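You operate a simulated robot arm through the tools that you are given. There is no shell and no other tool.

You run a simulated robot arm. Do the job below in one go: nothing can be reset, and whatever is moved stays where it is left.

## Task
Set the orange rail to 16 and send the cream carton through.
Fine: on the wide belt: loosen the black knob, slide, tighten it again, then start the belt once with the green button; the other carton and the wide belt's other controls stay; Mains and the red stop may end off.

Only the result counts: the job must be done as asked and must still hold three seconds after the hand-in. Knocking over, shifting, dropping, spilling or breaking anything else fails it.

## Robot
A 6-joint arm with a fingered hand, fixed in place. Base frame: the origin is on the floor under the middle of its stand, x ahead of it, y to its left, z up. Readings come in m, degrees, newtons and seconds.
It reaches about 0.909 m from its shoulder. Its first joint turns from -166.0 to 166.0 degrees. Payload 4 kg.
The tool frame sits at the grasp point between the pads (the TCP): z along the fingers, y along the line on which they close. The tips reach 0.022 m beyond it. The gripper opens to 0.112 m; its body begins 0.06 m behind the TCP. The gripper is a hand of 4 fingers: y runs from the thumb to the fingers, the wrist lies at [0, 0, -0.218] in the tool frame, and closing takes about 1.5 s.
Orientation is that of the tool frame in the base frame, as [roll, pitch, yaw] about the fixed x, y, z axes, in that order (R = Rz(yaw) Ry(pitch) Rx(roll)). With the fingers straight down and closing along the base's y, the tool's x points along the base's -x, its y along +y and its z along -z.

## Interface
- The arm moves only by the tool apply_moves. Its argument "targets" is a list of rows, each a list of 6 numbers: the shift along the tool's x, y, z in cm, then the turn, a rotation vector about the tool's x, y, z in degrees. In form: [[x, y, z, wx, wy, wz], ...]. A call has 1 to 20 rows; each row is the pose to reach, as a shift and turn from the pose commanded when the call began, along the tool's axes at that moment. "claw" is the gripper command, from -1 (fully open) to 1 (shut), values between in proportion, set as the call begins (left out, the last holds). Rows are played at 5 a second. More than 0.05 m and 8.6 degrees between two rows, or a gripper value outside its range, and nothing of the call is played. Where a pose cannot be reached the arm comes as near as it can. A force on the tool above 40 N (or 10 N above the force at the start of the call, whichever is more), or a blocked arm, ends the call early, and 0.2 s more pass. The fingers move at their own pace (about 0.045 m/s each) and stop on an object; they squeeze with about 33 N. The grip force told is the motor's: it shows also when the fingers shut on nothing. Time passes only in rows, and 0.2 s behind the last, so rows that repeat a pose let the fingers close. The reply holds the time, the measured pose of the TCP, the force on the tool along the base axes, the opening and the grip force, in the units named above and with some noise, with the torque about the TCP (base axes, N m) and any sound that the robot's microphone picked up, and new pictures: "show" is both (left out), scene, wrist or none.
- Cameras (640 x 400 px; columns grow to the right, rows downward): "scene" is fixed at [0.0498, 0.4993, 1.5421]; the picture's right is [-0.54, -0.84, 0.00], its down [-0.58, 0.37, -0.72] and it looks along [0.61, -0.39, -0.69] (base axes); focal length 324 px, centre (320, 200). "wrist" rides on the gripper at [0.069, 0.004, -0.083] in the tool frame; the picture's right is [-0.06, 1.00, 0.00], its down [-0.77, -0.05, -0.64] and it looks along [-0.64, -0.04, 0.77] (tool axes); focal length 243 px, centre (320, 200). There is no depth. A picture from a camera that has moved, and an enlarged one, comes with that camera's place and axes in the base frame and with its lens.
- hand_shape(shape): the hand has 4 fingers and takes this shape, open, in about a second: jaw (thumb against the fingers, like two jaws); tri (thumb and two fingers); tip (a fingertip pinch); poke (one finger out to press); point (the index stretched); flat (the hand flat); cup (the hand cupped); fist (a fist). The gripper value then closes the fingers along that shape, each until it touches; the sizes above hold for jaw. It gives what a move gives, with no picture.
- inspect(camera, box): a new picture of the part [left, top, right, bottom] of that camera's present view, enlarged. No time passes.
- close_job(): hands the job in; it is judged then, once.

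Places have to be worked out from the pictures, the camera data and where the tool is seen. Open the gripper and draw the arm clear of the work before you hand the job in, unless the task says otherwise.

The tools are called by a JSON object that holds its "api" and its "payload". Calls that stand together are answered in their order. apply_moves: Moves the arm, as the interface text tells. Its arguments: {"type":"object","properties":{"targets":{"type":"array","items":{"type":"array","items":{"type":"number"}}},"claw":{"type":"number"},"show":{"type":"string","enum":["both","scene","wrist","none"]}},"required":["targets"]} The other tools are called the same way: hand_shape (shape) gives the hand a shape; inspect (camera, box) takes an enlarged picture of a part of a camera's view; close_job () hands the job in.

At the start:

```text
t: 0.0
tool_pos: [0.4321, -0.0855, 1.0584]
orientation: [180.0, 0.0, -180.0]
wrist_force: [0.7, -0.5, 0.2]
torque: [-0.01, 0.04, 0.02]
gripper_width: 0.1117
grip_force: 0.0
shape: jaw
```

scene: 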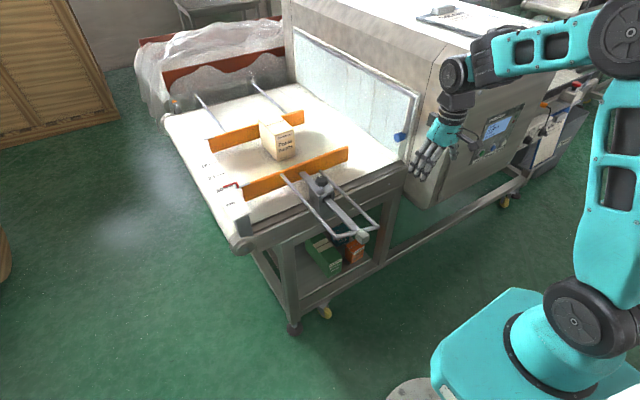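
wrist: 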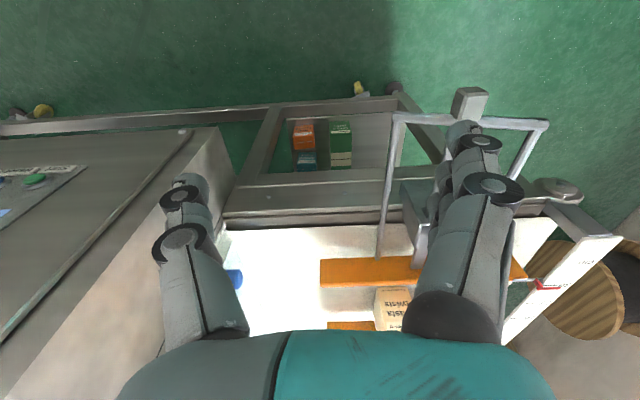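

I'll start by looking at enlarged views of the scene: the rails, the knob, the scale and the control panel.

{"api": "inspect", "payload": {"camera": "scene", "box": [180, 100, 400, 240]}}

{"api": "inspect", "payload": {"camera": "scene", "box": [400, 80, 600, 210]}}

{"api": "inspect", "payload": {"camera": "scene", "box": [180, 150, 280, 220]}}

{"api": "inspect", "payload": {"camera": "scene", "box": [270, 150, 390, 250]}}

{"api": "inspect", "payload": {"camera": "wrist", "box": [200, 80, 640, 360]}}

```text
2.86 times, centred on (290, 170) of scene
camera zoom: at [0.0498, 0.4993, 1.5421], right [-0.54, -0.84, 0.0], down [-0.58, 0.37, -0.72], along [0.61, -0.39, -0.69], focal length 926 px, centre (406, 286)
```

zoom: 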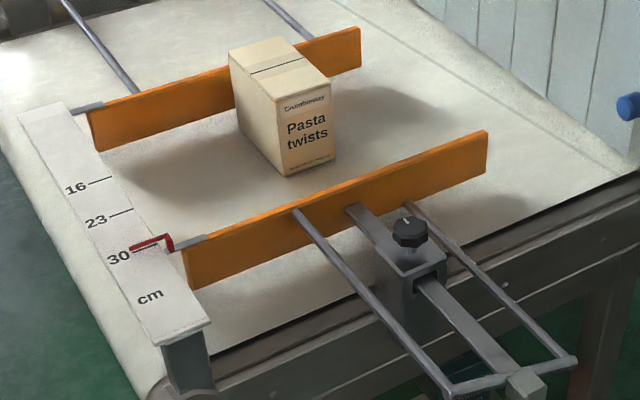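

```text
3.08 times, centred on (500, 145) of scene
camera zoom: at [0.0498, 0.4993, 1.5421], right [-0.54, -0.84, 0.0], down [-0.58, 0.37, -0.72], along [0.61, -0.39, -0.69], focal length 998 px, centre (-234, 369)
```

zoom: 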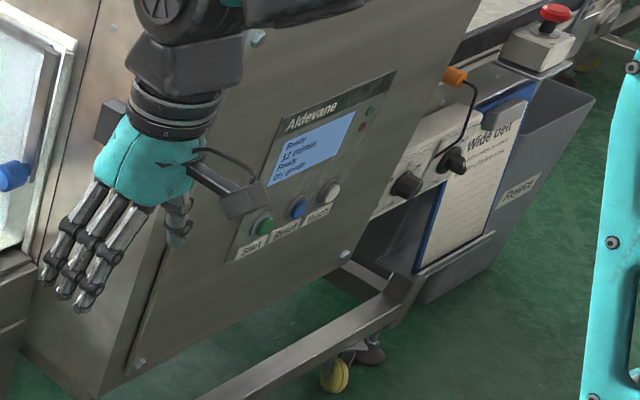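

```text
5.71 times, centred on (230, 185) of scene
camera zoom: at [0.0498, 0.4993, 1.5421], right [-0.54, -0.84, 0.0], down [-0.58, 0.37, -0.72], along [0.61, -0.39, -0.69], focal length 1853 px, centre (834, 286)
```

zoom: 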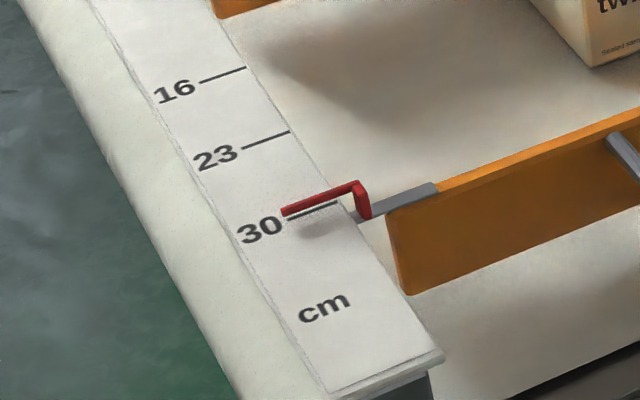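

```text
4.00 times, centred on (330, 200) of scene
camera zoom: at [0.0498, 0.4993, 1.5421], right [-0.54, -0.84, 0.0], down [-0.58, 0.37, -0.72], along [0.61, -0.39, -0.69], focal length 1297 px, centre (280, 200)
```

zoom: 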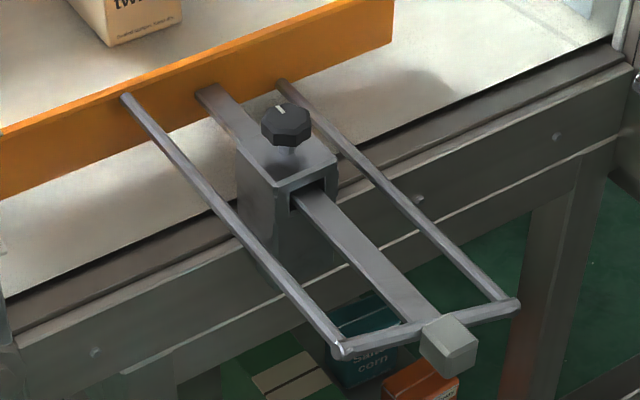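

```text
1.43 times, centred on (420, 220) of wrist
camera zoom: at [0.3616, -0.0822, 1.1422], right [0.06, 1.0, 0.0], down [0.77, -0.05, 0.64], along [0.64, -0.04, -0.77], focal length 347 px, centre (177, 171)
```

zoom: 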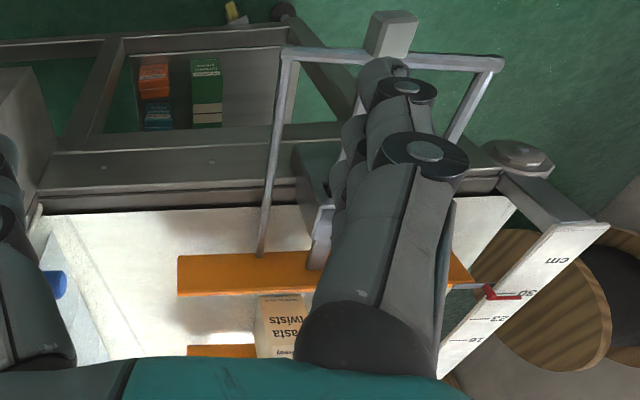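

The orange rail's red pointer sits near 30 and the black knob clamps a slide bar. I'll zoom into the rest of the scene to find the other carton, other belts and the instruction sheet.

{"api": "inspect", "payload": {"camera": "scene", "box": [470, 100, 600, 180]}}

{"api": "inspect", "payload": {"camera": "scene", "box": [380, 0, 620, 140]}}

{"api": "inspect", "payload": {"camera": "scene", "box": [130, 0, 330, 130]}}

{"api": "inspect", "payload": {"camera": "scene", "box": [470, 110, 540, 160]}}

{"api": "inspect", "payload": {"camera": "wrist", "box": [0, 80, 240, 260]}}

```text
4.92 times, centred on (535, 140) of scene
camera zoom: at [0.0498, 0.4993, 1.5421], right [-0.54, -0.84, 0.0], down [-0.58, 0.37, -0.72], along [0.61, -0.39, -0.69], focal length 1596 px, centre (-738, 495)
```

zoom: 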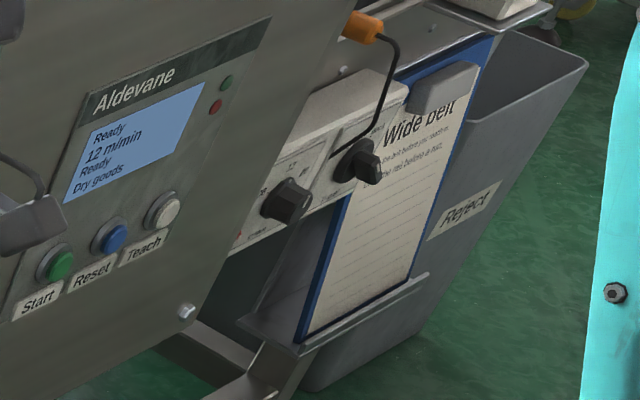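

```text
2.67 times, centred on (500, 70) of scene
camera zoom: at [0.0498, 0.4993, 1.5421], right [-0.54, -0.84, 0.0], down [-0.58, 0.37, -0.72], along [0.61, -0.39, -0.69], focal length 865 px, centre (-160, 547)
```

zoom: 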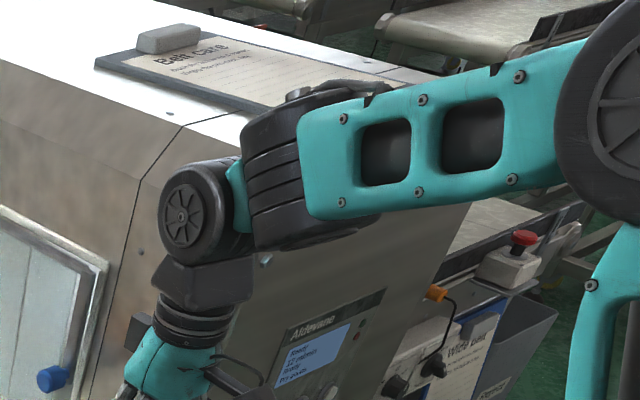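

```text
3.08 times, centred on (230, 65) of scene
camera zoom: at [0.0498, 0.4993, 1.5421], right [-0.54, -0.84, 0.0], down [-0.58, 0.37, -0.72], along [0.61, -0.39, -0.69], focal length 998 px, centre (597, 615)
```

zoom: 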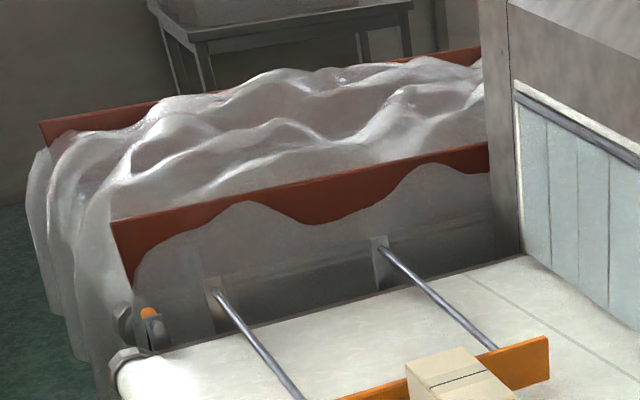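

```text
8.00 times, centred on (505, 135) of scene
camera zoom: at [0.0498, 0.4993, 1.5421], right [-0.54, -0.84, 0.0], down [-0.58, 0.37, -0.72], along [0.61, -0.39, -0.69], focal length 2594 px, centre (-1160, 720)
```

zoom: 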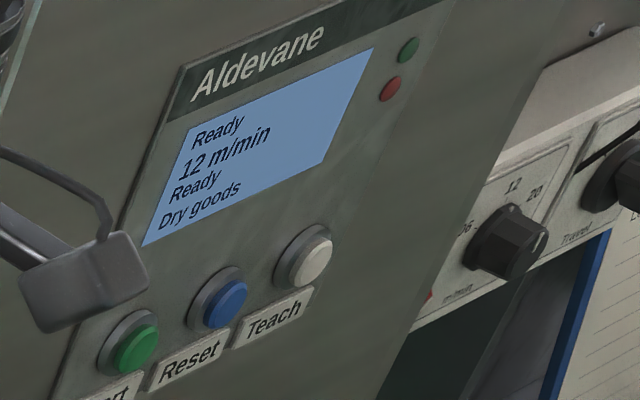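

```text
2.22 times, centred on (120, 170) of wrist
camera zoom: at [0.3616, -0.0822, 1.1422], right [0.06, 1.0, 0.0], down [0.77, -0.05, 0.64], along [0.64, -0.04, -0.77], focal length 539 px, centre (764, 267)
```

zoom: 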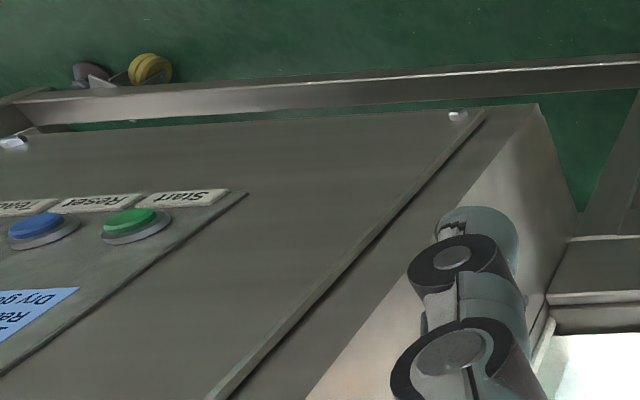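

The panel shows "Ready, 12 m/min" with a green Start button, and there's a "Wide belt" instruction sheet further along, around [0.5, -1.0, 0.8]. I'll swing the hand back and right to read it with the wrist camera.

{"api": "apply_moves", "payload": {"targets": [[2, -3.5, -1, 0, 0, 6], [4, -7, -2, 0, 0, 12], [6, -10.5, -3, 0, 0, 18], [8, -14, -4, 0, 0, 24], [10, -17.5, -5, 0, 0, 30], [12, -21, -5, 0, 0, 36], [14, -24.5, -5, 0, 0, 42], [15, -28, -5, 0, 0, 48], [15, -30, -5, 0, 0, 50]], "show": "both"}}

```text
t: 2.0
tool_pos: [0.2792, -0.3888, 1.1086]
orientation: [180.0, 0.0, 129.9]
wrist_force: [-0.5, 0.4, 1.2]
torque: [0.0, 0.01, -0.01]
gripper_width: 0.1121
grip_force: 0.1
shape: jaw
camera wrist: at [0.2376, -0.3329, 1.1922], right [0.81, 0.59, 0.0], down [0.45, -0.62, 0.64], along [0.38, -0.52, -0.77], focal length 243 px, centre (320, 200)
```

scene: 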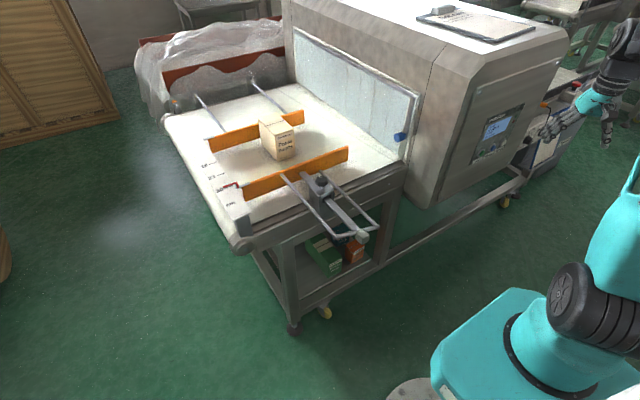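
wrist: 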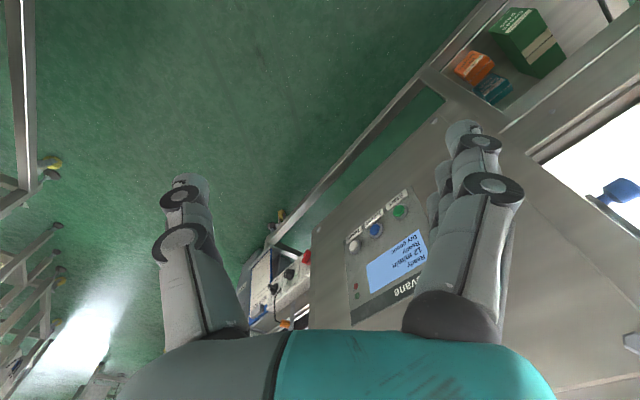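

The panel, two rotary knobs and the sheet are now between the fingers. I'll enlarge that area.

{"api": "inspect", "payload": {"camera": "wrist", "box": [220, 200, 340, 330]}}

{"api": "inspect", "payload": {"camera": "wrist", "box": [310, 170, 450, 330]}}

{"api": "inspect", "payload": {"camera": "scene", "box": [380, 60, 540, 170]}}

{"api": "inspect", "payload": {"camera": "scene", "box": [400, 0, 540, 60]}}

```text
3.08 times, centred on (280, 265) of wrist
camera zoom: at [0.2376, -0.3329, 1.1922], right [0.81, 0.59, 0.0], down [0.45, -0.62, 0.64], along [0.38, -0.52, -0.77], focal length 746 px, centre (443, 0)
```

zoom: 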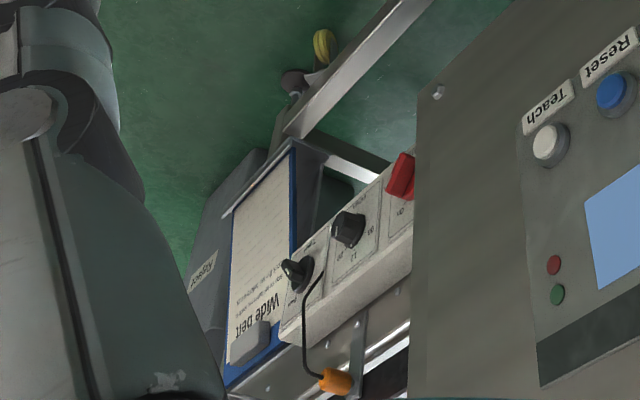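

```text
2.50 times, centred on (380, 250) of wrist
camera zoom: at [0.2376, -0.3329, 1.1922], right [0.81, 0.59, 0.0], down [0.45, -0.62, 0.64], along [0.38, -0.52, -0.77], focal length 606 px, centre (170, 75)
```

zoom: 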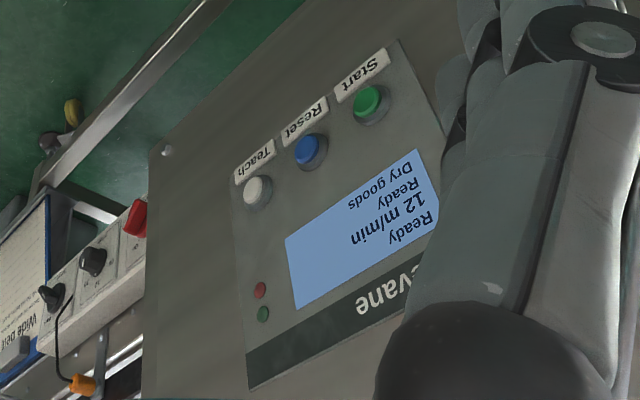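

```text
3.64 times, centred on (460, 115) of scene
camera zoom: at [0.0498, 0.4993, 1.5421], right [-0.54, -0.84, 0.0], down [-0.58, 0.37, -0.72], along [0.61, -0.39, -0.69], focal length 1179 px, centre (-189, 509)
```

zoom: 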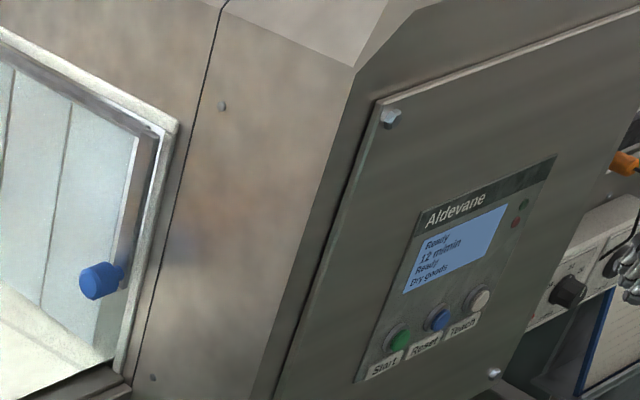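

```text
4.57 times, centred on (470, 30) of scene
camera zoom: at [0.0498, 0.4993, 1.5421], right [-0.54, -0.84, 0.0], down [-0.58, 0.37, -0.72], along [0.61, -0.39, -0.69], focal length 1482 px, centre (-366, 977)
```

zoom: 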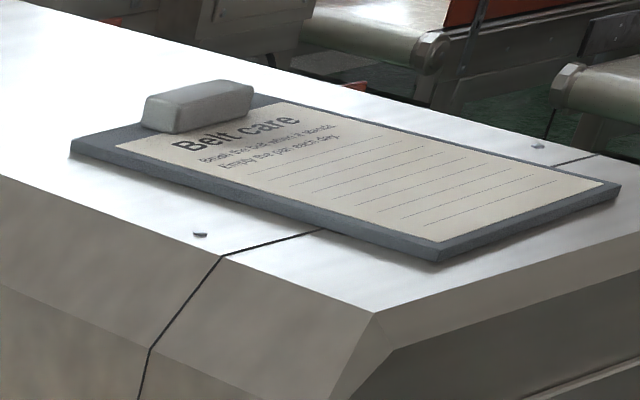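

There's a "Wide belt" control box (red mains switch, speed and travel knobs) and a sheet beyond the panel. I'll move further right and back to see the box and sheet more squarely.

{"api": "apply_moves", "payload": {"targets": [[-1.9, -3.7, 0.7, 0, 0, -2.5], [-3.8, -7.4, 1.5, 0, 0, -5], [-5.7, -11.1, 2.2, 0, 0, -7.5], [-7.7, -14.9, 3, 0, 0, -10], [-9.6, -18.6, 3.7, 0, 0, -12.5], [-11.5, -22.3, 4.5, 0, 0, -15], [-13.4, -26, 5.2, 0, 0, -17.5], [-15.4, -29.8, 6, 0, 0, -20]], "show": "both"}}

```text
t: 3.8
tool_pos: [0.1517, -0.6517, 1.0484]
orientation: [-180.0, 0.0, 148.2]
wrist_force: [0.7, -0.2, -0.2]
torque: [0.02, 0.01, 0.0]
gripper_width: 0.1123
grip_force: 0.0
shape: jaw
out of reach, approached as far as the arm can: row 7, 8
camera wrist: at [0.0932, -0.6123, 1.1318], right [0.58, 0.81, 0.0], down [0.62, -0.45, 0.64], along [0.52, -0.37, -0.77], focal length 243 px, centre (320, 200)
```

scene: 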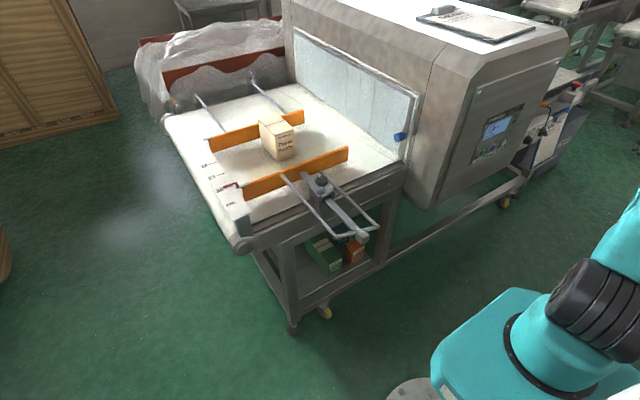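
wrist: 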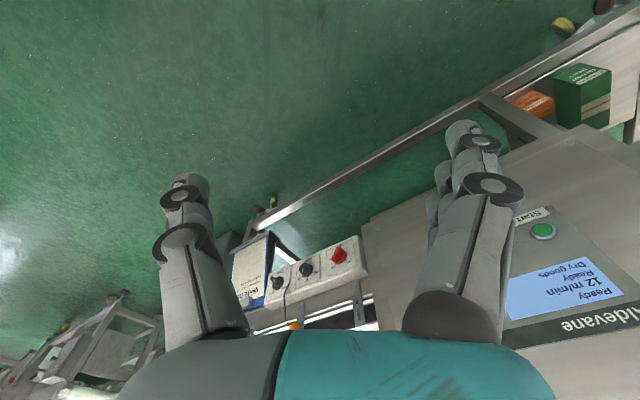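

Now the control box shows between the fingers; I'll zoom in to read its labels and the sheet.

{"api": "inspect", "payload": {"camera": "wrist", "box": [220, 220, 380, 335]}}

{"api": "inspect", "payload": {"camera": "wrist", "box": [230, 225, 300, 305]}}

{"api": "inspect", "payload": {"camera": "scene", "box": [520, 60, 600, 180]}}

{"api": "inspect", "payload": {"camera": "scene", "box": [460, 80, 600, 180]}}

```text
3.48 times, centred on (300, 278) of wrist
camera zoom: at [0.0932, -0.6123, 1.1318], right [0.58, 0.81, 0.0], down [0.62, -0.45, 0.64], along [0.52, -0.37, -0.77], focal length 844 px, centre (390, -70)
```

zoom: 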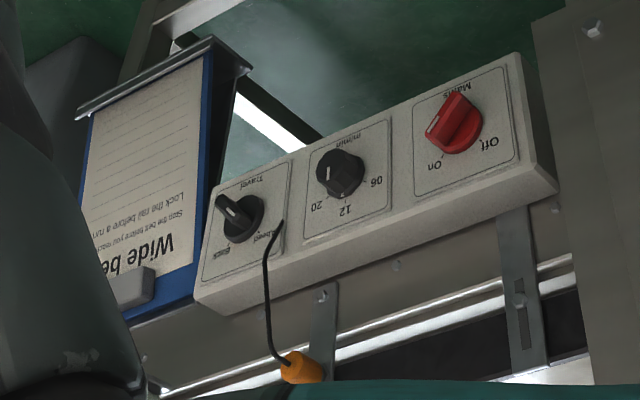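

```text
5.00 times, centred on (265, 265) of wrist
camera zoom: at [0.0932, -0.6123, 1.1318], right [0.58, 0.81, 0.0], down [0.62, -0.45, 0.64], along [0.52, -0.37, -0.77], focal length 1213 px, centre (595, -125)
```

zoom: 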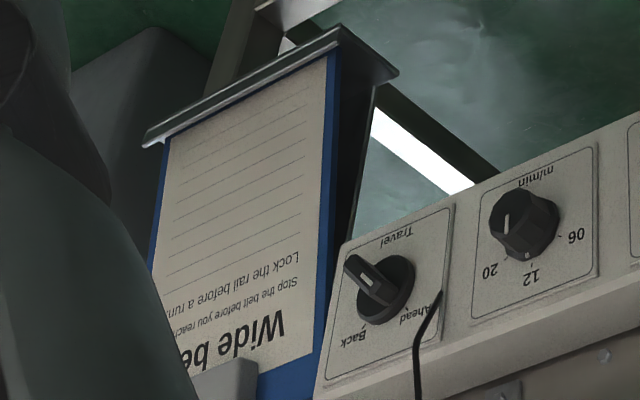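

```text
3.33 times, centred on (560, 120) of scene
camera zoom: at [0.0498, 0.4993, 1.5421], right [-0.54, -0.84, 0.0], down [-0.58, 0.37, -0.72], along [0.61, -0.39, -0.69], focal length 1081 px, centre (-480, 467)
```

zoom: 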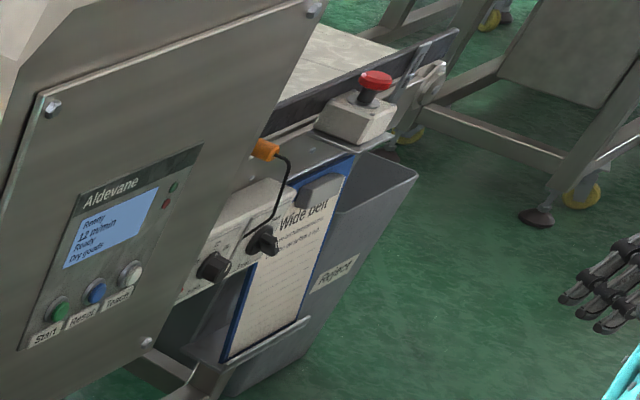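

```text
4.00 times, centred on (530, 130) of scene
camera zoom: at [0.0498, 0.4993, 1.5421], right [-0.54, -0.84, 0.0], down [-0.58, 0.37, -0.72], along [0.61, -0.39, -0.69], focal length 1297 px, centre (-520, 480)
```

zoom: 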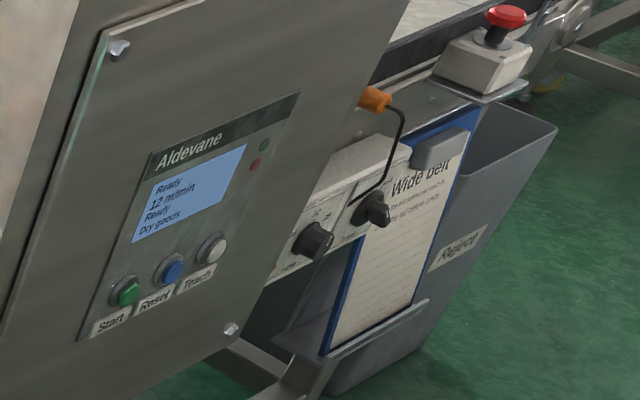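

The sheet says "Stop the belt before you reach in; lock the rail before a run". The box shows Travel at Ahead, speed at 12 and Mains at On, so none of those need changing. I'll move back over to the rail area and look at the knob and ruler from higher up.

{"api": "apply_moves", "payload": {"targets": [[0.3, 4.3, -0.5, 0, 0, -2], [0.6, 8.6, -1.1, 0, 0, -4], [0.9, 12.9, -1.6, 0, 0, -6], [1.2, 17.1, -2.1, 0, 0, -8], [1.5, 21.4, -2.7, 0, 0, -10], [1.8, 25.7, -3.2, 0, 0, -12], [2.1, 30, -3.7, 0, 0, -14.5], [2.4, 34.3, -4.3, 0, 0, -17], [2.7, 38.5, -4.8, 0, 0, -19], [3, 42.8, -5.3, 0, 0, -21], [3.3, 47.1, -5.9, 0, 0, -23], [3.6, 51.4, -6.4, 0, 0, -25], [3.9, 55.7, -7, 0, 0, -27], [4.2, 60, -7.5, 0, 0, -29], [4.5, 64.2, -8, 0, 0, -31]], "show": "wrist"}}

```text
t: 7.0
tool_pos: [0.4291, -0.0698, 1.125]
orientation: [180.0, 0.1, -179.0]
wrist_force: [-0.3, 0.6, -0.2]
torque: [-0.01, 0.0, 0.03]
gripper_width: 0.112
grip_force: 0.0
shape: jaw
camera wrist: at [0.3583, -0.0682, 1.2083], right [0.05, 1.0, 0.0], down [0.77, -0.04, 0.64], along [0.64, -0.03, -0.77], focal length 243 px, centre (320, 200)
```

wrist: 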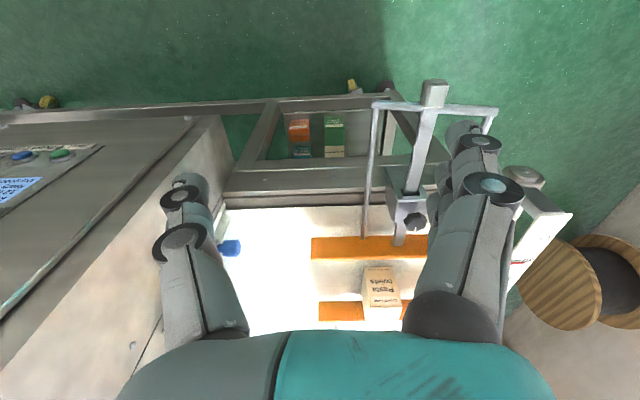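

The knob and clamp are now visible beside the fingers. I'll shift left and up to frame the knob, the ruler and the frame end block.

{"api": "apply_moves", "payload": {"targets": [[-1, 4, -1, 0, 0, 0], [-2, 8, -2, 0, 0, 0], [-3, 12, -3, 0, 0, 0], [-4, 16, -4, 0, 0, 0], [-5, 20, -5, 0, 0, 0], [-5, 24, -5, 0, 0, 0]], "show": "both"}}

```text
t: 8.4
tool_pos: [0.4734, 0.1665, 1.1807]
orientation: [180.0, -0.1, -179.0]
wrist_force: [-0.1, 0.6, 0.1]
torque: [0.03, -0.03, 0.03]
gripper_width: 0.1118
grip_force: 0.0
shape: jaw
camera wrist: at [0.4027, 0.1702, 1.264], right [0.05, 1.0, 0.0], down [0.77, -0.04, 0.64], along [0.64, -0.03, -0.77], focal length 243 px, centre (320, 200)
```

scene: 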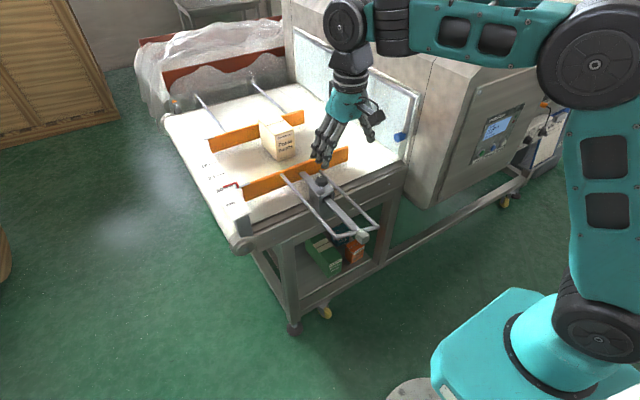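
wrist: 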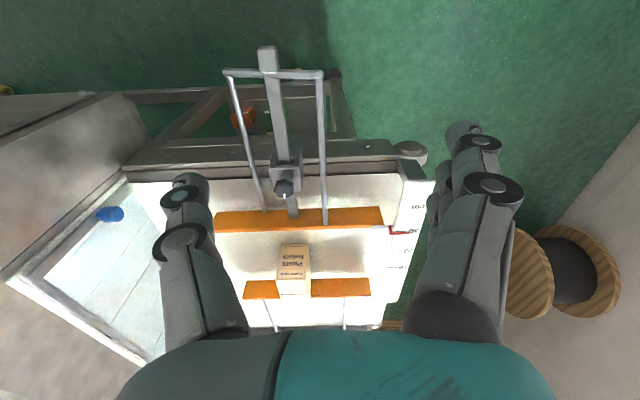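

This is a good view. I'll zoom in on the knob, the ruler pointer, the carton and the end block.

{"api": "inspect", "payload": {"camera": "wrist", "box": [220, 40, 360, 230]}}

{"api": "inspect", "payload": {"camera": "wrist", "box": [370, 150, 450, 290]}}

{"api": "inspect", "payload": {"camera": "wrist", "box": [200, 180, 440, 340]}}

{"api": "inspect", "payload": {"camera": "wrist", "box": [255, 145, 315, 220]}}

{"api": "inspect", "payload": {"camera": "scene", "box": [300, 165, 345, 210]}}

```text
2.11 times, centred on (290, 135) of wrist
camera zoom: at [0.4027, 0.1702, 1.264], right [0.05, 1.0, 0.0], down [0.77, -0.04, 0.64], along [0.64, -0.03, -0.77], focal length 511 px, centre (383, 337)
```

zoom: 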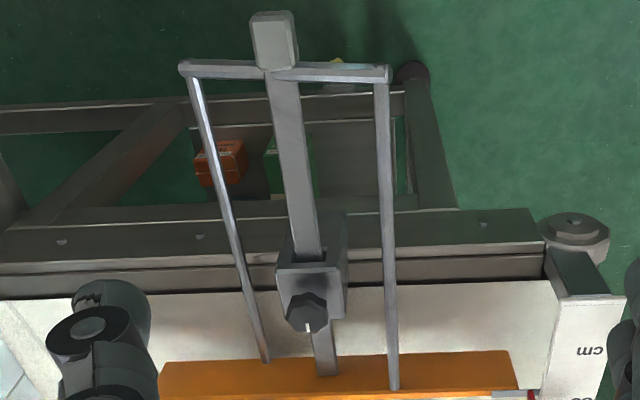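

```text
2.86 times, centred on (410, 220) of wrist
camera zoom: at [0.4027, 0.1702, 1.264], right [0.05, 1.0, 0.0], down [0.77, -0.04, 0.64], along [0.64, -0.03, -0.77], focal length 693 px, centre (63, 143)
```

zoom: 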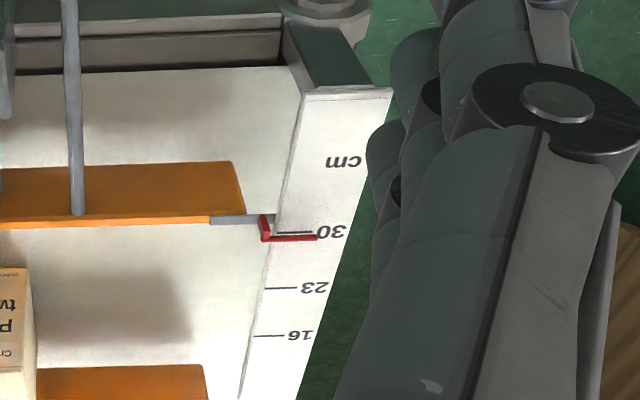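

```text
2.50 times, centred on (320, 260) of wrist
camera zoom: at [0.4027, 0.1702, 1.264], right [0.05, 1.0, 0.0], down [0.77, -0.04, 0.64], along [0.64, -0.03, -0.77], focal length 606 px, centre (320, 50)
```

zoom: 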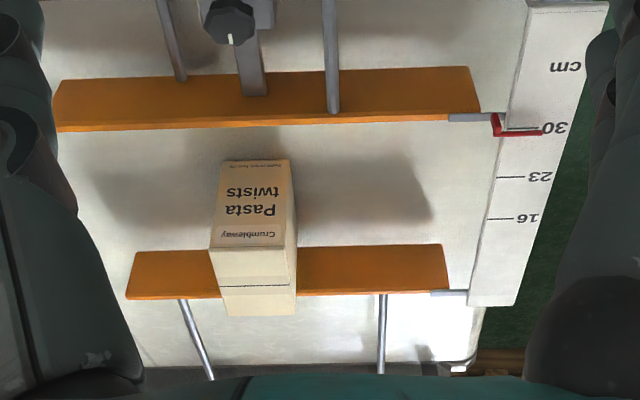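

```text
5.33 times, centred on (285, 182) of wrist
camera zoom: at [0.4027, 0.1702, 1.264], right [0.05, 1.0, 0.0], down [0.77, -0.04, 0.64], along [0.64, -0.03, -0.77], focal length 1294 px, centre (507, 293)
```

zoom: 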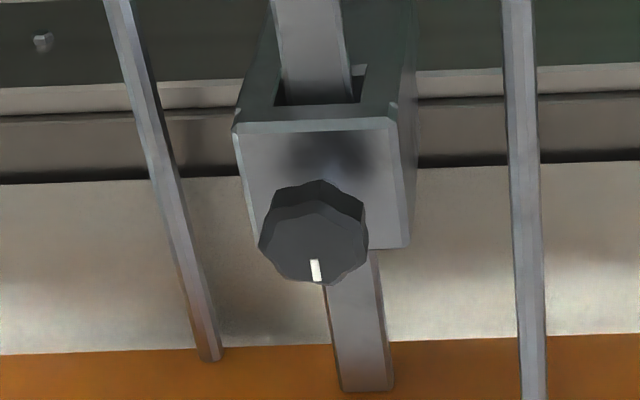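

```text
8.89 times, centred on (322, 188) of scene
camera zoom: at [0.0498, 0.4993, 1.5421], right [-0.54, -0.84, 0.0], down [-0.58, 0.37, -0.72], along [0.61, -0.39, -0.69], focal length 2882 px, centre (298, 311)
```

zoom: 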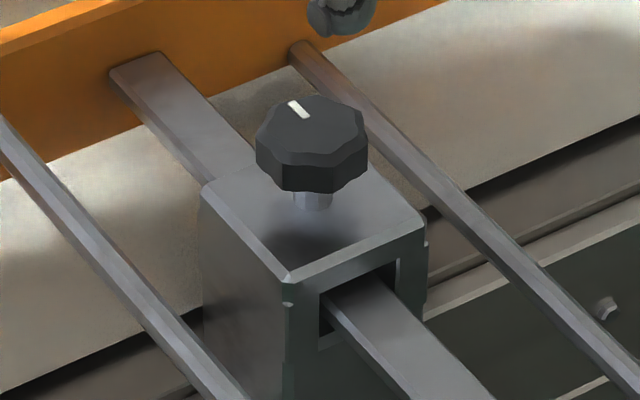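

Triangulating from both cameras, I get:
- Knob top near [0.66, 0.10, 0.925], about 3.6 cm across.
- Frame end block near [0.47, 0.094, 0.86].
- Ruler at z≈0.89, with 30 at x≈0.813 and 16 at x≈0.953, so the rail must go about +0.14 m in x.

I'll hover above the knob to check this.

{"api": "apply_moves", "payload": {"targets": [[-3.1, -1.2, 2, 0, 0, 0], [-6.2, -2.4, 4, 0, 0, 0], [-9.3, -3.6, 6, 0, 0, 0], [-12.4, -4.8, 8, 0, 0, 0], [-15.5, -6, 10, 0, 0, 0], [-18.6, -7.2, 12, 0, 0, 0], [-18.6, -7.2, 15, 0, 0, 0]], "show": "both"}}

```text
t: 10.0
tool_pos: [0.6637, 0.099, 1.0307]
orientation: [180.0, 0.0, -179.0]
wrist_force: [0.2, 0.3, 1.0]
torque: [-0.02, -0.01, 0.02]
gripper_width: 0.112
grip_force: 0.1
shape: jaw
camera wrist: at [0.5925, 0.1009, 1.1134], right [0.05, 1.0, 0.0], down [0.77, -0.04, 0.64], along [0.64, -0.03, -0.77], focal length 243 px, centre (320, 200)
```

scene: 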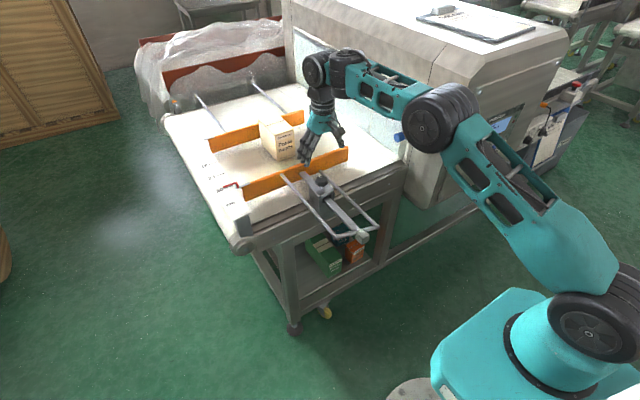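
wrist: 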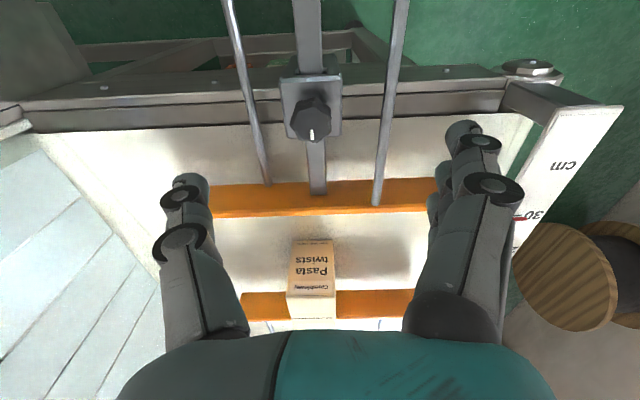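

The hand is reachable here and roughly over the knob. I'll zoom in to refine the knob's position relative to the fingers.

{"api": "inspect", "payload": {"camera": "wrist", "box": [260, 60, 370, 160]}}

{"api": "inspect", "payload": {"camera": "scene", "box": [280, 90, 380, 210]}}

```text
4.00 times, centred on (315, 110) of wrist
camera zoom: at [0.5925, 0.1009, 1.1134], right [0.05, 1.0, 0.0], down [0.77, -0.04, 0.64], along [0.64, -0.03, -0.77], focal length 970 px, centre (340, 560)
```

zoom: 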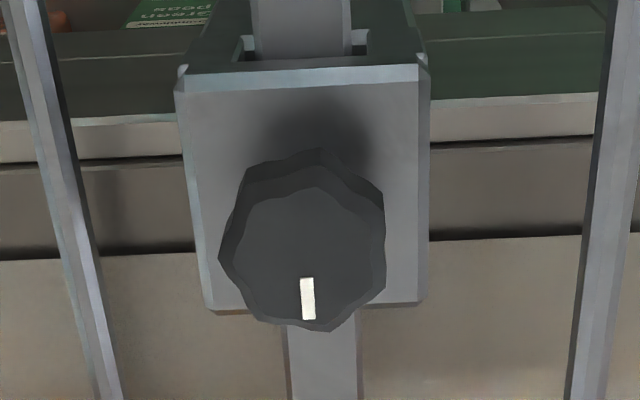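

```text
3.33 times, centred on (330, 150) of scene
camera zoom: at [0.0498, 0.4993, 1.5421], right [-0.54, -0.84, 0.0], down [-0.58, 0.37, -0.72], along [0.61, -0.39, -0.69], focal length 1081 px, centre (287, 367)
```

zoom: 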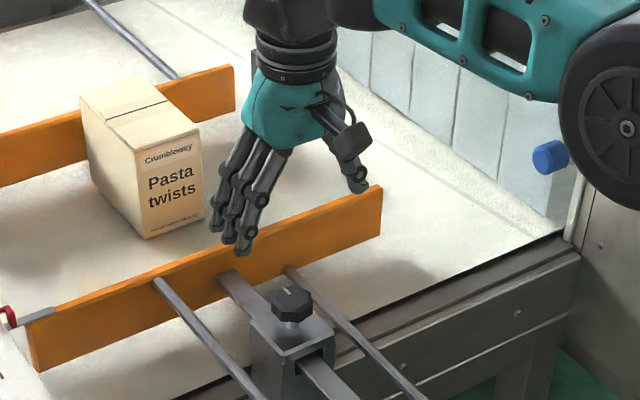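

Refined knob position: about [0.678, 0.0905], top z≈0.91, roughly 3.4 cm across. I'll align over it, partly close the fingers to about 6 cm, and lower to just above it.

{"api": "apply_moves", "payload": {"targets": [[-1.4, -0.85, 0, 0, 0, 0], [-1.4, -0.85, 0, 0, 0, 0], [-1.4, -0.85, 2, 0, 0, 0], [-1.4, -0.85, 4, 0, 0, 0], [-1.4, -0.85, 6, 0, 0, 0], [-1.4, -0.85, 7, 0, 0, 0]], "claw": -0.1, "show": "both"}}

```text
t: 11.4
tool_pos: [0.6767, 0.0916, 0.9591]
orientation: [180.0, 0.0, -179.1]
wrist_force: [-0.6, -0.9, 0.0]
torque: [-0.02, 0.01, 0.01]
gripper_width: 0.0621
grip_force: 0.1
shape: jaw
camera wrist: at [0.6058, 0.0937, 1.0419], right [0.05, 1.0, 0.0], down [0.77, -0.04, 0.64], along [0.64, -0.03, -0.77], focal length 243 px, centre (320, 200)
```

scene: 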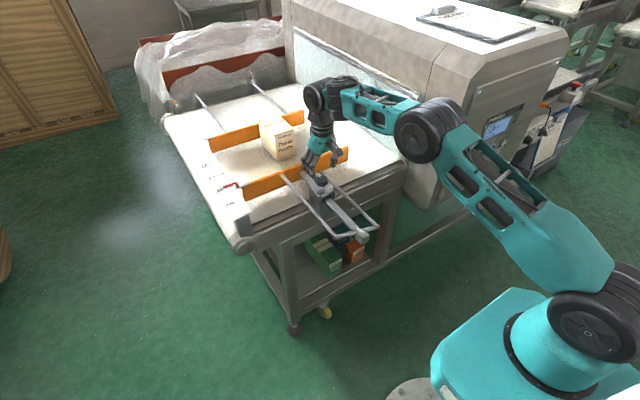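
wrist: 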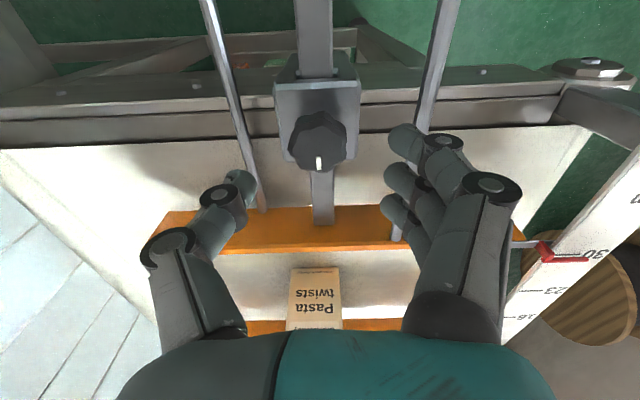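

The knob sits between the thumb and the middle finger in the image. I'll zoom in to check alignment before descending.

{"api": "inspect", "payload": {"camera": "wrist", "box": [220, 60, 440, 240]}}

{"api": "inspect", "payload": {"camera": "scene", "box": [290, 130, 360, 210]}}

```text
2.22 times, centred on (330, 150) of wrist
camera zoom: at [0.6058, 0.0937, 1.0419], right [0.05, 1.0, 0.0], down [0.77, -0.04, 0.64], along [0.64, -0.03, -0.77], focal length 539 px, centre (298, 311)
```

zoom: 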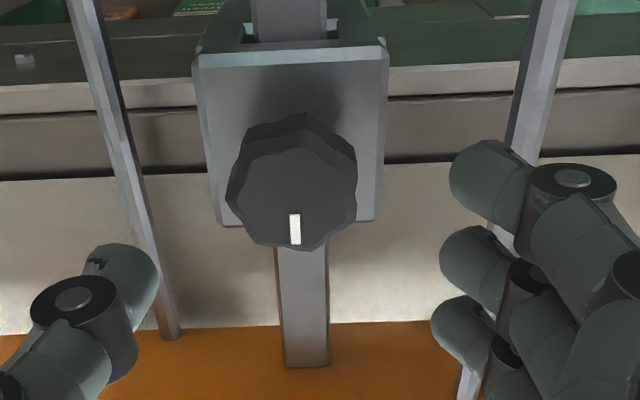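

```text
5.00 times, centred on (325, 170) of scene
camera zoom: at [0.0498, 0.4993, 1.5421], right [-0.54, -0.84, 0.0], down [-0.58, 0.37, -0.72], along [0.61, -0.39, -0.69], focal length 1621 px, centre (295, 350)
```

zoom: 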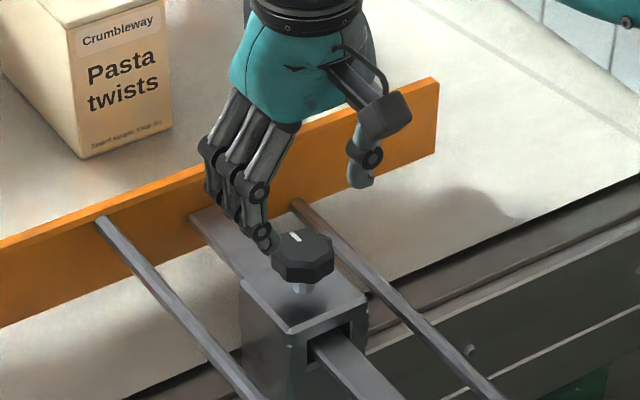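

Knob estimate now is [0.677, 0.089, 0.908] and the clamp top is at about 0.88. I'll lower so the tips sit at about z 0.892, beside the knob, and watch the force.

{"api": "apply_moves", "payload": {"targets": [[0, -0.2, 1.2, 0, 0, 0], [0, -0.2, 2.4, 0, 0, 0], [0, -0.2, 3.4, 0, 0, 0], [0, -0.2, 4.4, 0, 0, 0]], "show": "both"}}

```text
t: 12.4
tool_pos: [0.6793, 0.0879, 0.9149]
orientation: [-179.9, 0.0, -179.0]
wrist_force: [0.1, -0.1, 0.9]
torque: [0.01, 0.03, -0.01]
gripper_width: 0.0623
grip_force: 0.0
shape: jaw
camera wrist: at [0.608, 0.0906, 0.9987], right [0.05, 1.0, 0.0], down [0.77, -0.04, 0.64], along [0.64, -0.03, -0.77], focal length 243 px, centre (320, 200)
```

scene: 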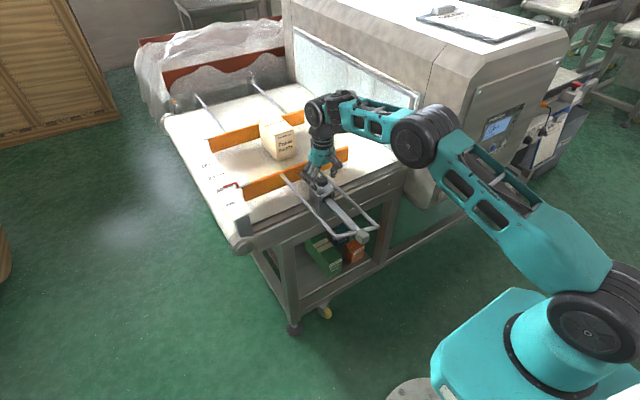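
wrist: 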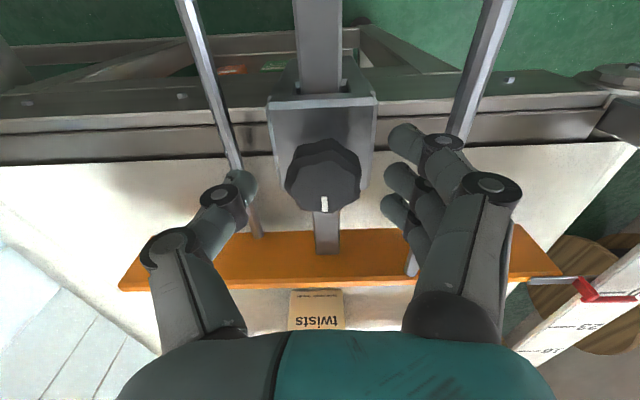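

No contact yet and the knob is centred between the tips. I'll check the heights from the scene view.

{"api": "inspect", "payload": {"camera": "scene", "box": [295, 150, 355, 210]}}

{"api": "inspect", "payload": {"camera": "wrist", "box": [220, 90, 440, 250]}}

```text
6.67 times, centred on (325, 180) of scene
camera zoom: at [0.0498, 0.4993, 1.5421], right [-0.54, -0.84, 0.0], down [-0.58, 0.37, -0.72], along [0.61, -0.39, -0.69], focal length 2162 px, centre (287, 333)
```

zoom: 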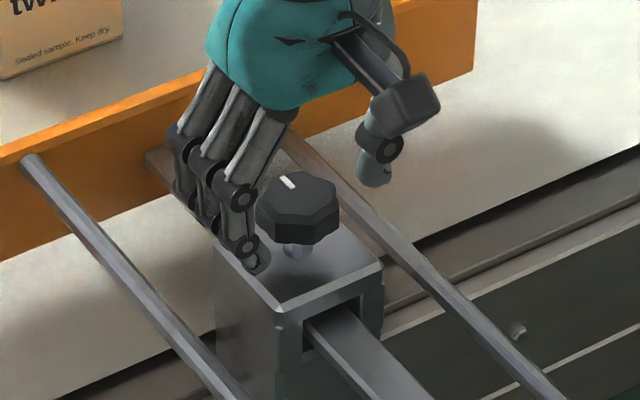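

```text
2.50 times, centred on (330, 170) of wrist
camera zoom: at [0.608, 0.0906, 0.9987], right [0.05, 1.0, 0.0], down [0.77, -0.04, 0.64], along [0.64, -0.03, -0.77], focal length 606 px, centre (295, 275)
```

zoom: 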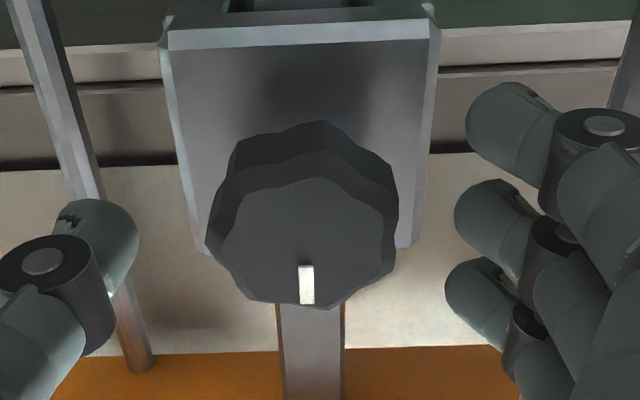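

Fingertips are beside the knob at the right height. Now I close the fingers on it.

{"api": "apply_moves", "payload": {"targets": [[0, 0, 0, 0, 0, 0], [0, 0, 0, 0, 0, 0], [0, 0, 0, 0, 0, 0], [0, 0, 0, 0, 0, 0], [0, 0, 0, 0, 0, 0], [0, 0, 0, 0, 0, 0], [0, 0, 0, 0, 0, 0]], "claw": 1, "show": "both"}}

{"api": "inspect", "payload": {"camera": "wrist", "box": [220, 90, 440, 250]}}

{"api": "inspect", "payload": {"camera": "scene", "box": [295, 150, 355, 210]}}

```text
t: 14.0
tool_pos: [0.6786, 0.0894, 0.9162]
orientation: [180.0, -0.1, -179.1]
wrist_force: [-5.1, -0.5, -2.9]
torque: [0.08, 0.09, -0.02]
gripper_width: 0.0231
grip_force: 33.0
shape: jaw
camera wrist: at [0.6077, 0.0907, 0.9986], right [0.05, 1.0, 0.0], down [0.77, -0.04, 0.64], along [0.64, -0.03, -0.77], focal length 243 px, centre (320, 200)
```

scene: 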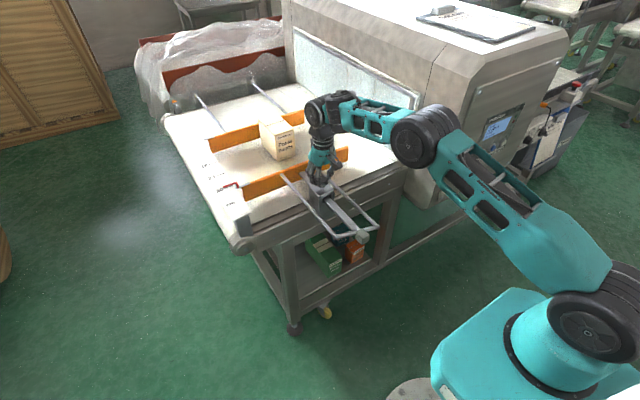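
wrist: 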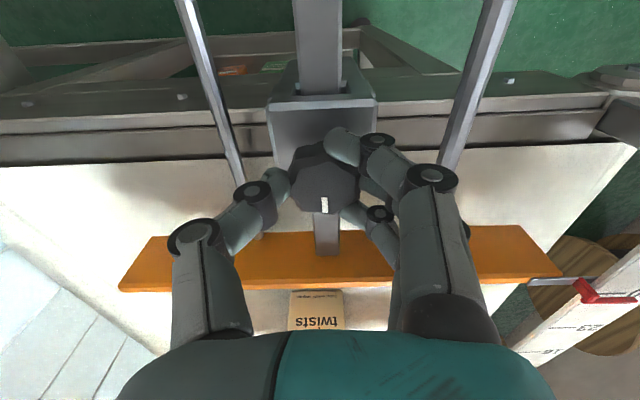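

```text
2.50 times, centred on (330, 170) of wrist
camera zoom: at [0.6077, 0.0907, 0.9986], right [0.05, 1.0, 0.0], down [0.77, -0.04, 0.64], along [0.64, -0.03, -0.77], focal length 606 px, centre (295, 275)
```

zoom: 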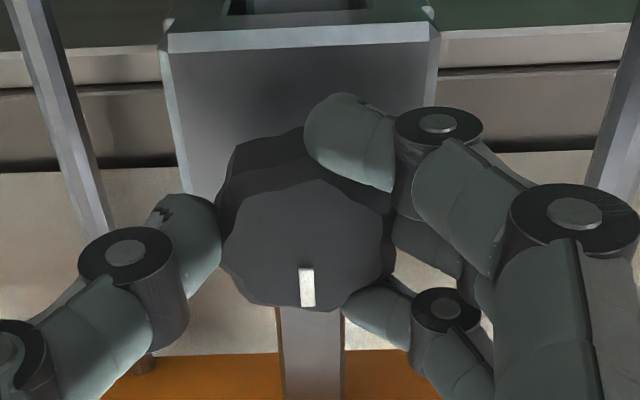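

```text
6.67 times, centred on (325, 180) of scene
camera zoom: at [0.0498, 0.4993, 1.5421], right [-0.54, -0.84, 0.0], down [-0.58, 0.37, -0.72], along [0.61, -0.39, -0.69], focal length 2162 px, centre (287, 333)
```

zoom: 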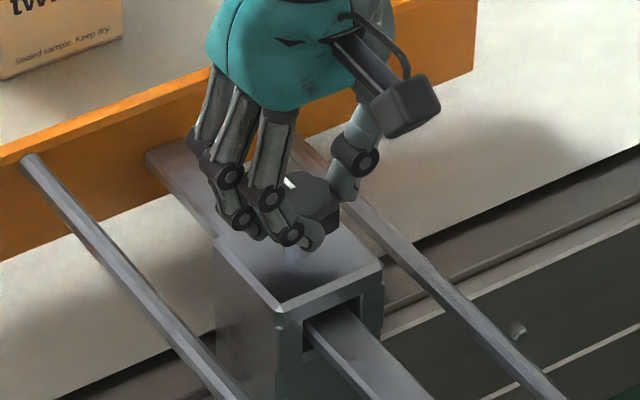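

The knob is gripped by thumb and fingers. I'll turn it counter-clockwise (seen from above) to loosen it, watching the torque.

{"api": "apply_moves", "payload": {"targets": [[0, 0, 0, 0, 0, -6], [0, 0, 0, 0, 0, -12], [0, 0, 0, 0, 0, -18], [0, 0, 0, 0, 0, -24], [0, 0, 0, 0, 0, -30]], "claw": 1, "show": "wrist"}}

{"api": "inspect", "payload": {"camera": "wrist", "box": [220, 90, 440, 250]}}

{"api": "inspect", "payload": {"camera": "scene", "box": [295, 150, 355, 210]}}

```text
t: 15.2
tool_pos: [0.678, 0.088, 0.9157]
orientation: [180.0, 0.1, -149.1]
wrist_force: [3.0, -8.9, -0.7]
torque: [-0.13, -0.07, -0.04]
gripper_width: 0.023
grip_force: 32.6
shape: jaw
camera wrist: at [0.6157, 0.0554, 0.9982], right [-0.46, 0.89, 0.0], down [0.68, 0.35, 0.64], along [0.57, 0.3, -0.77], focal length 243 px, centre (320, 200)
```

wrist: 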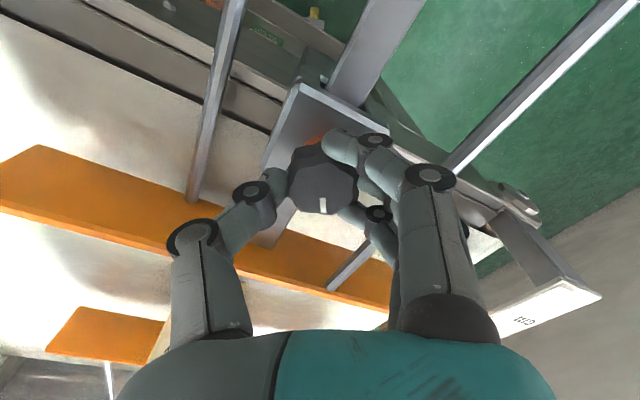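

```text
2.50 times, centred on (330, 170) of wrist
camera zoom: at [0.6157, 0.0554, 0.9982], right [-0.46, 0.89, 0.0], down [0.68, 0.35, 0.64], along [0.57, 0.3, -0.77], focal length 606 px, centre (295, 275)
```

zoom: 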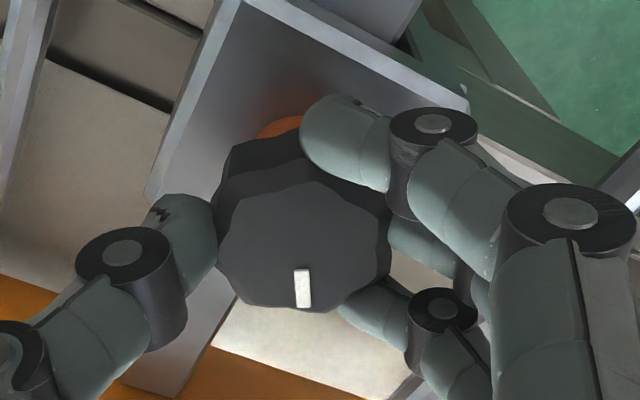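

```text
6.67 times, centred on (325, 180) of scene
camera zoom: at [0.0498, 0.4993, 1.5421], right [-0.54, -0.84, 0.0], down [-0.58, 0.37, -0.72], along [0.61, -0.39, -0.69], focal length 2162 px, centre (287, 333)
```

zoom: 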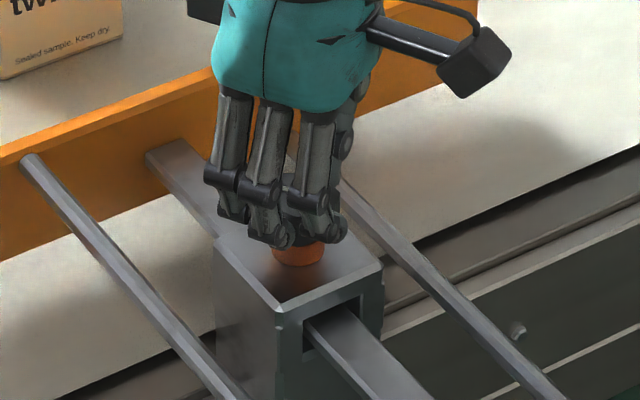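

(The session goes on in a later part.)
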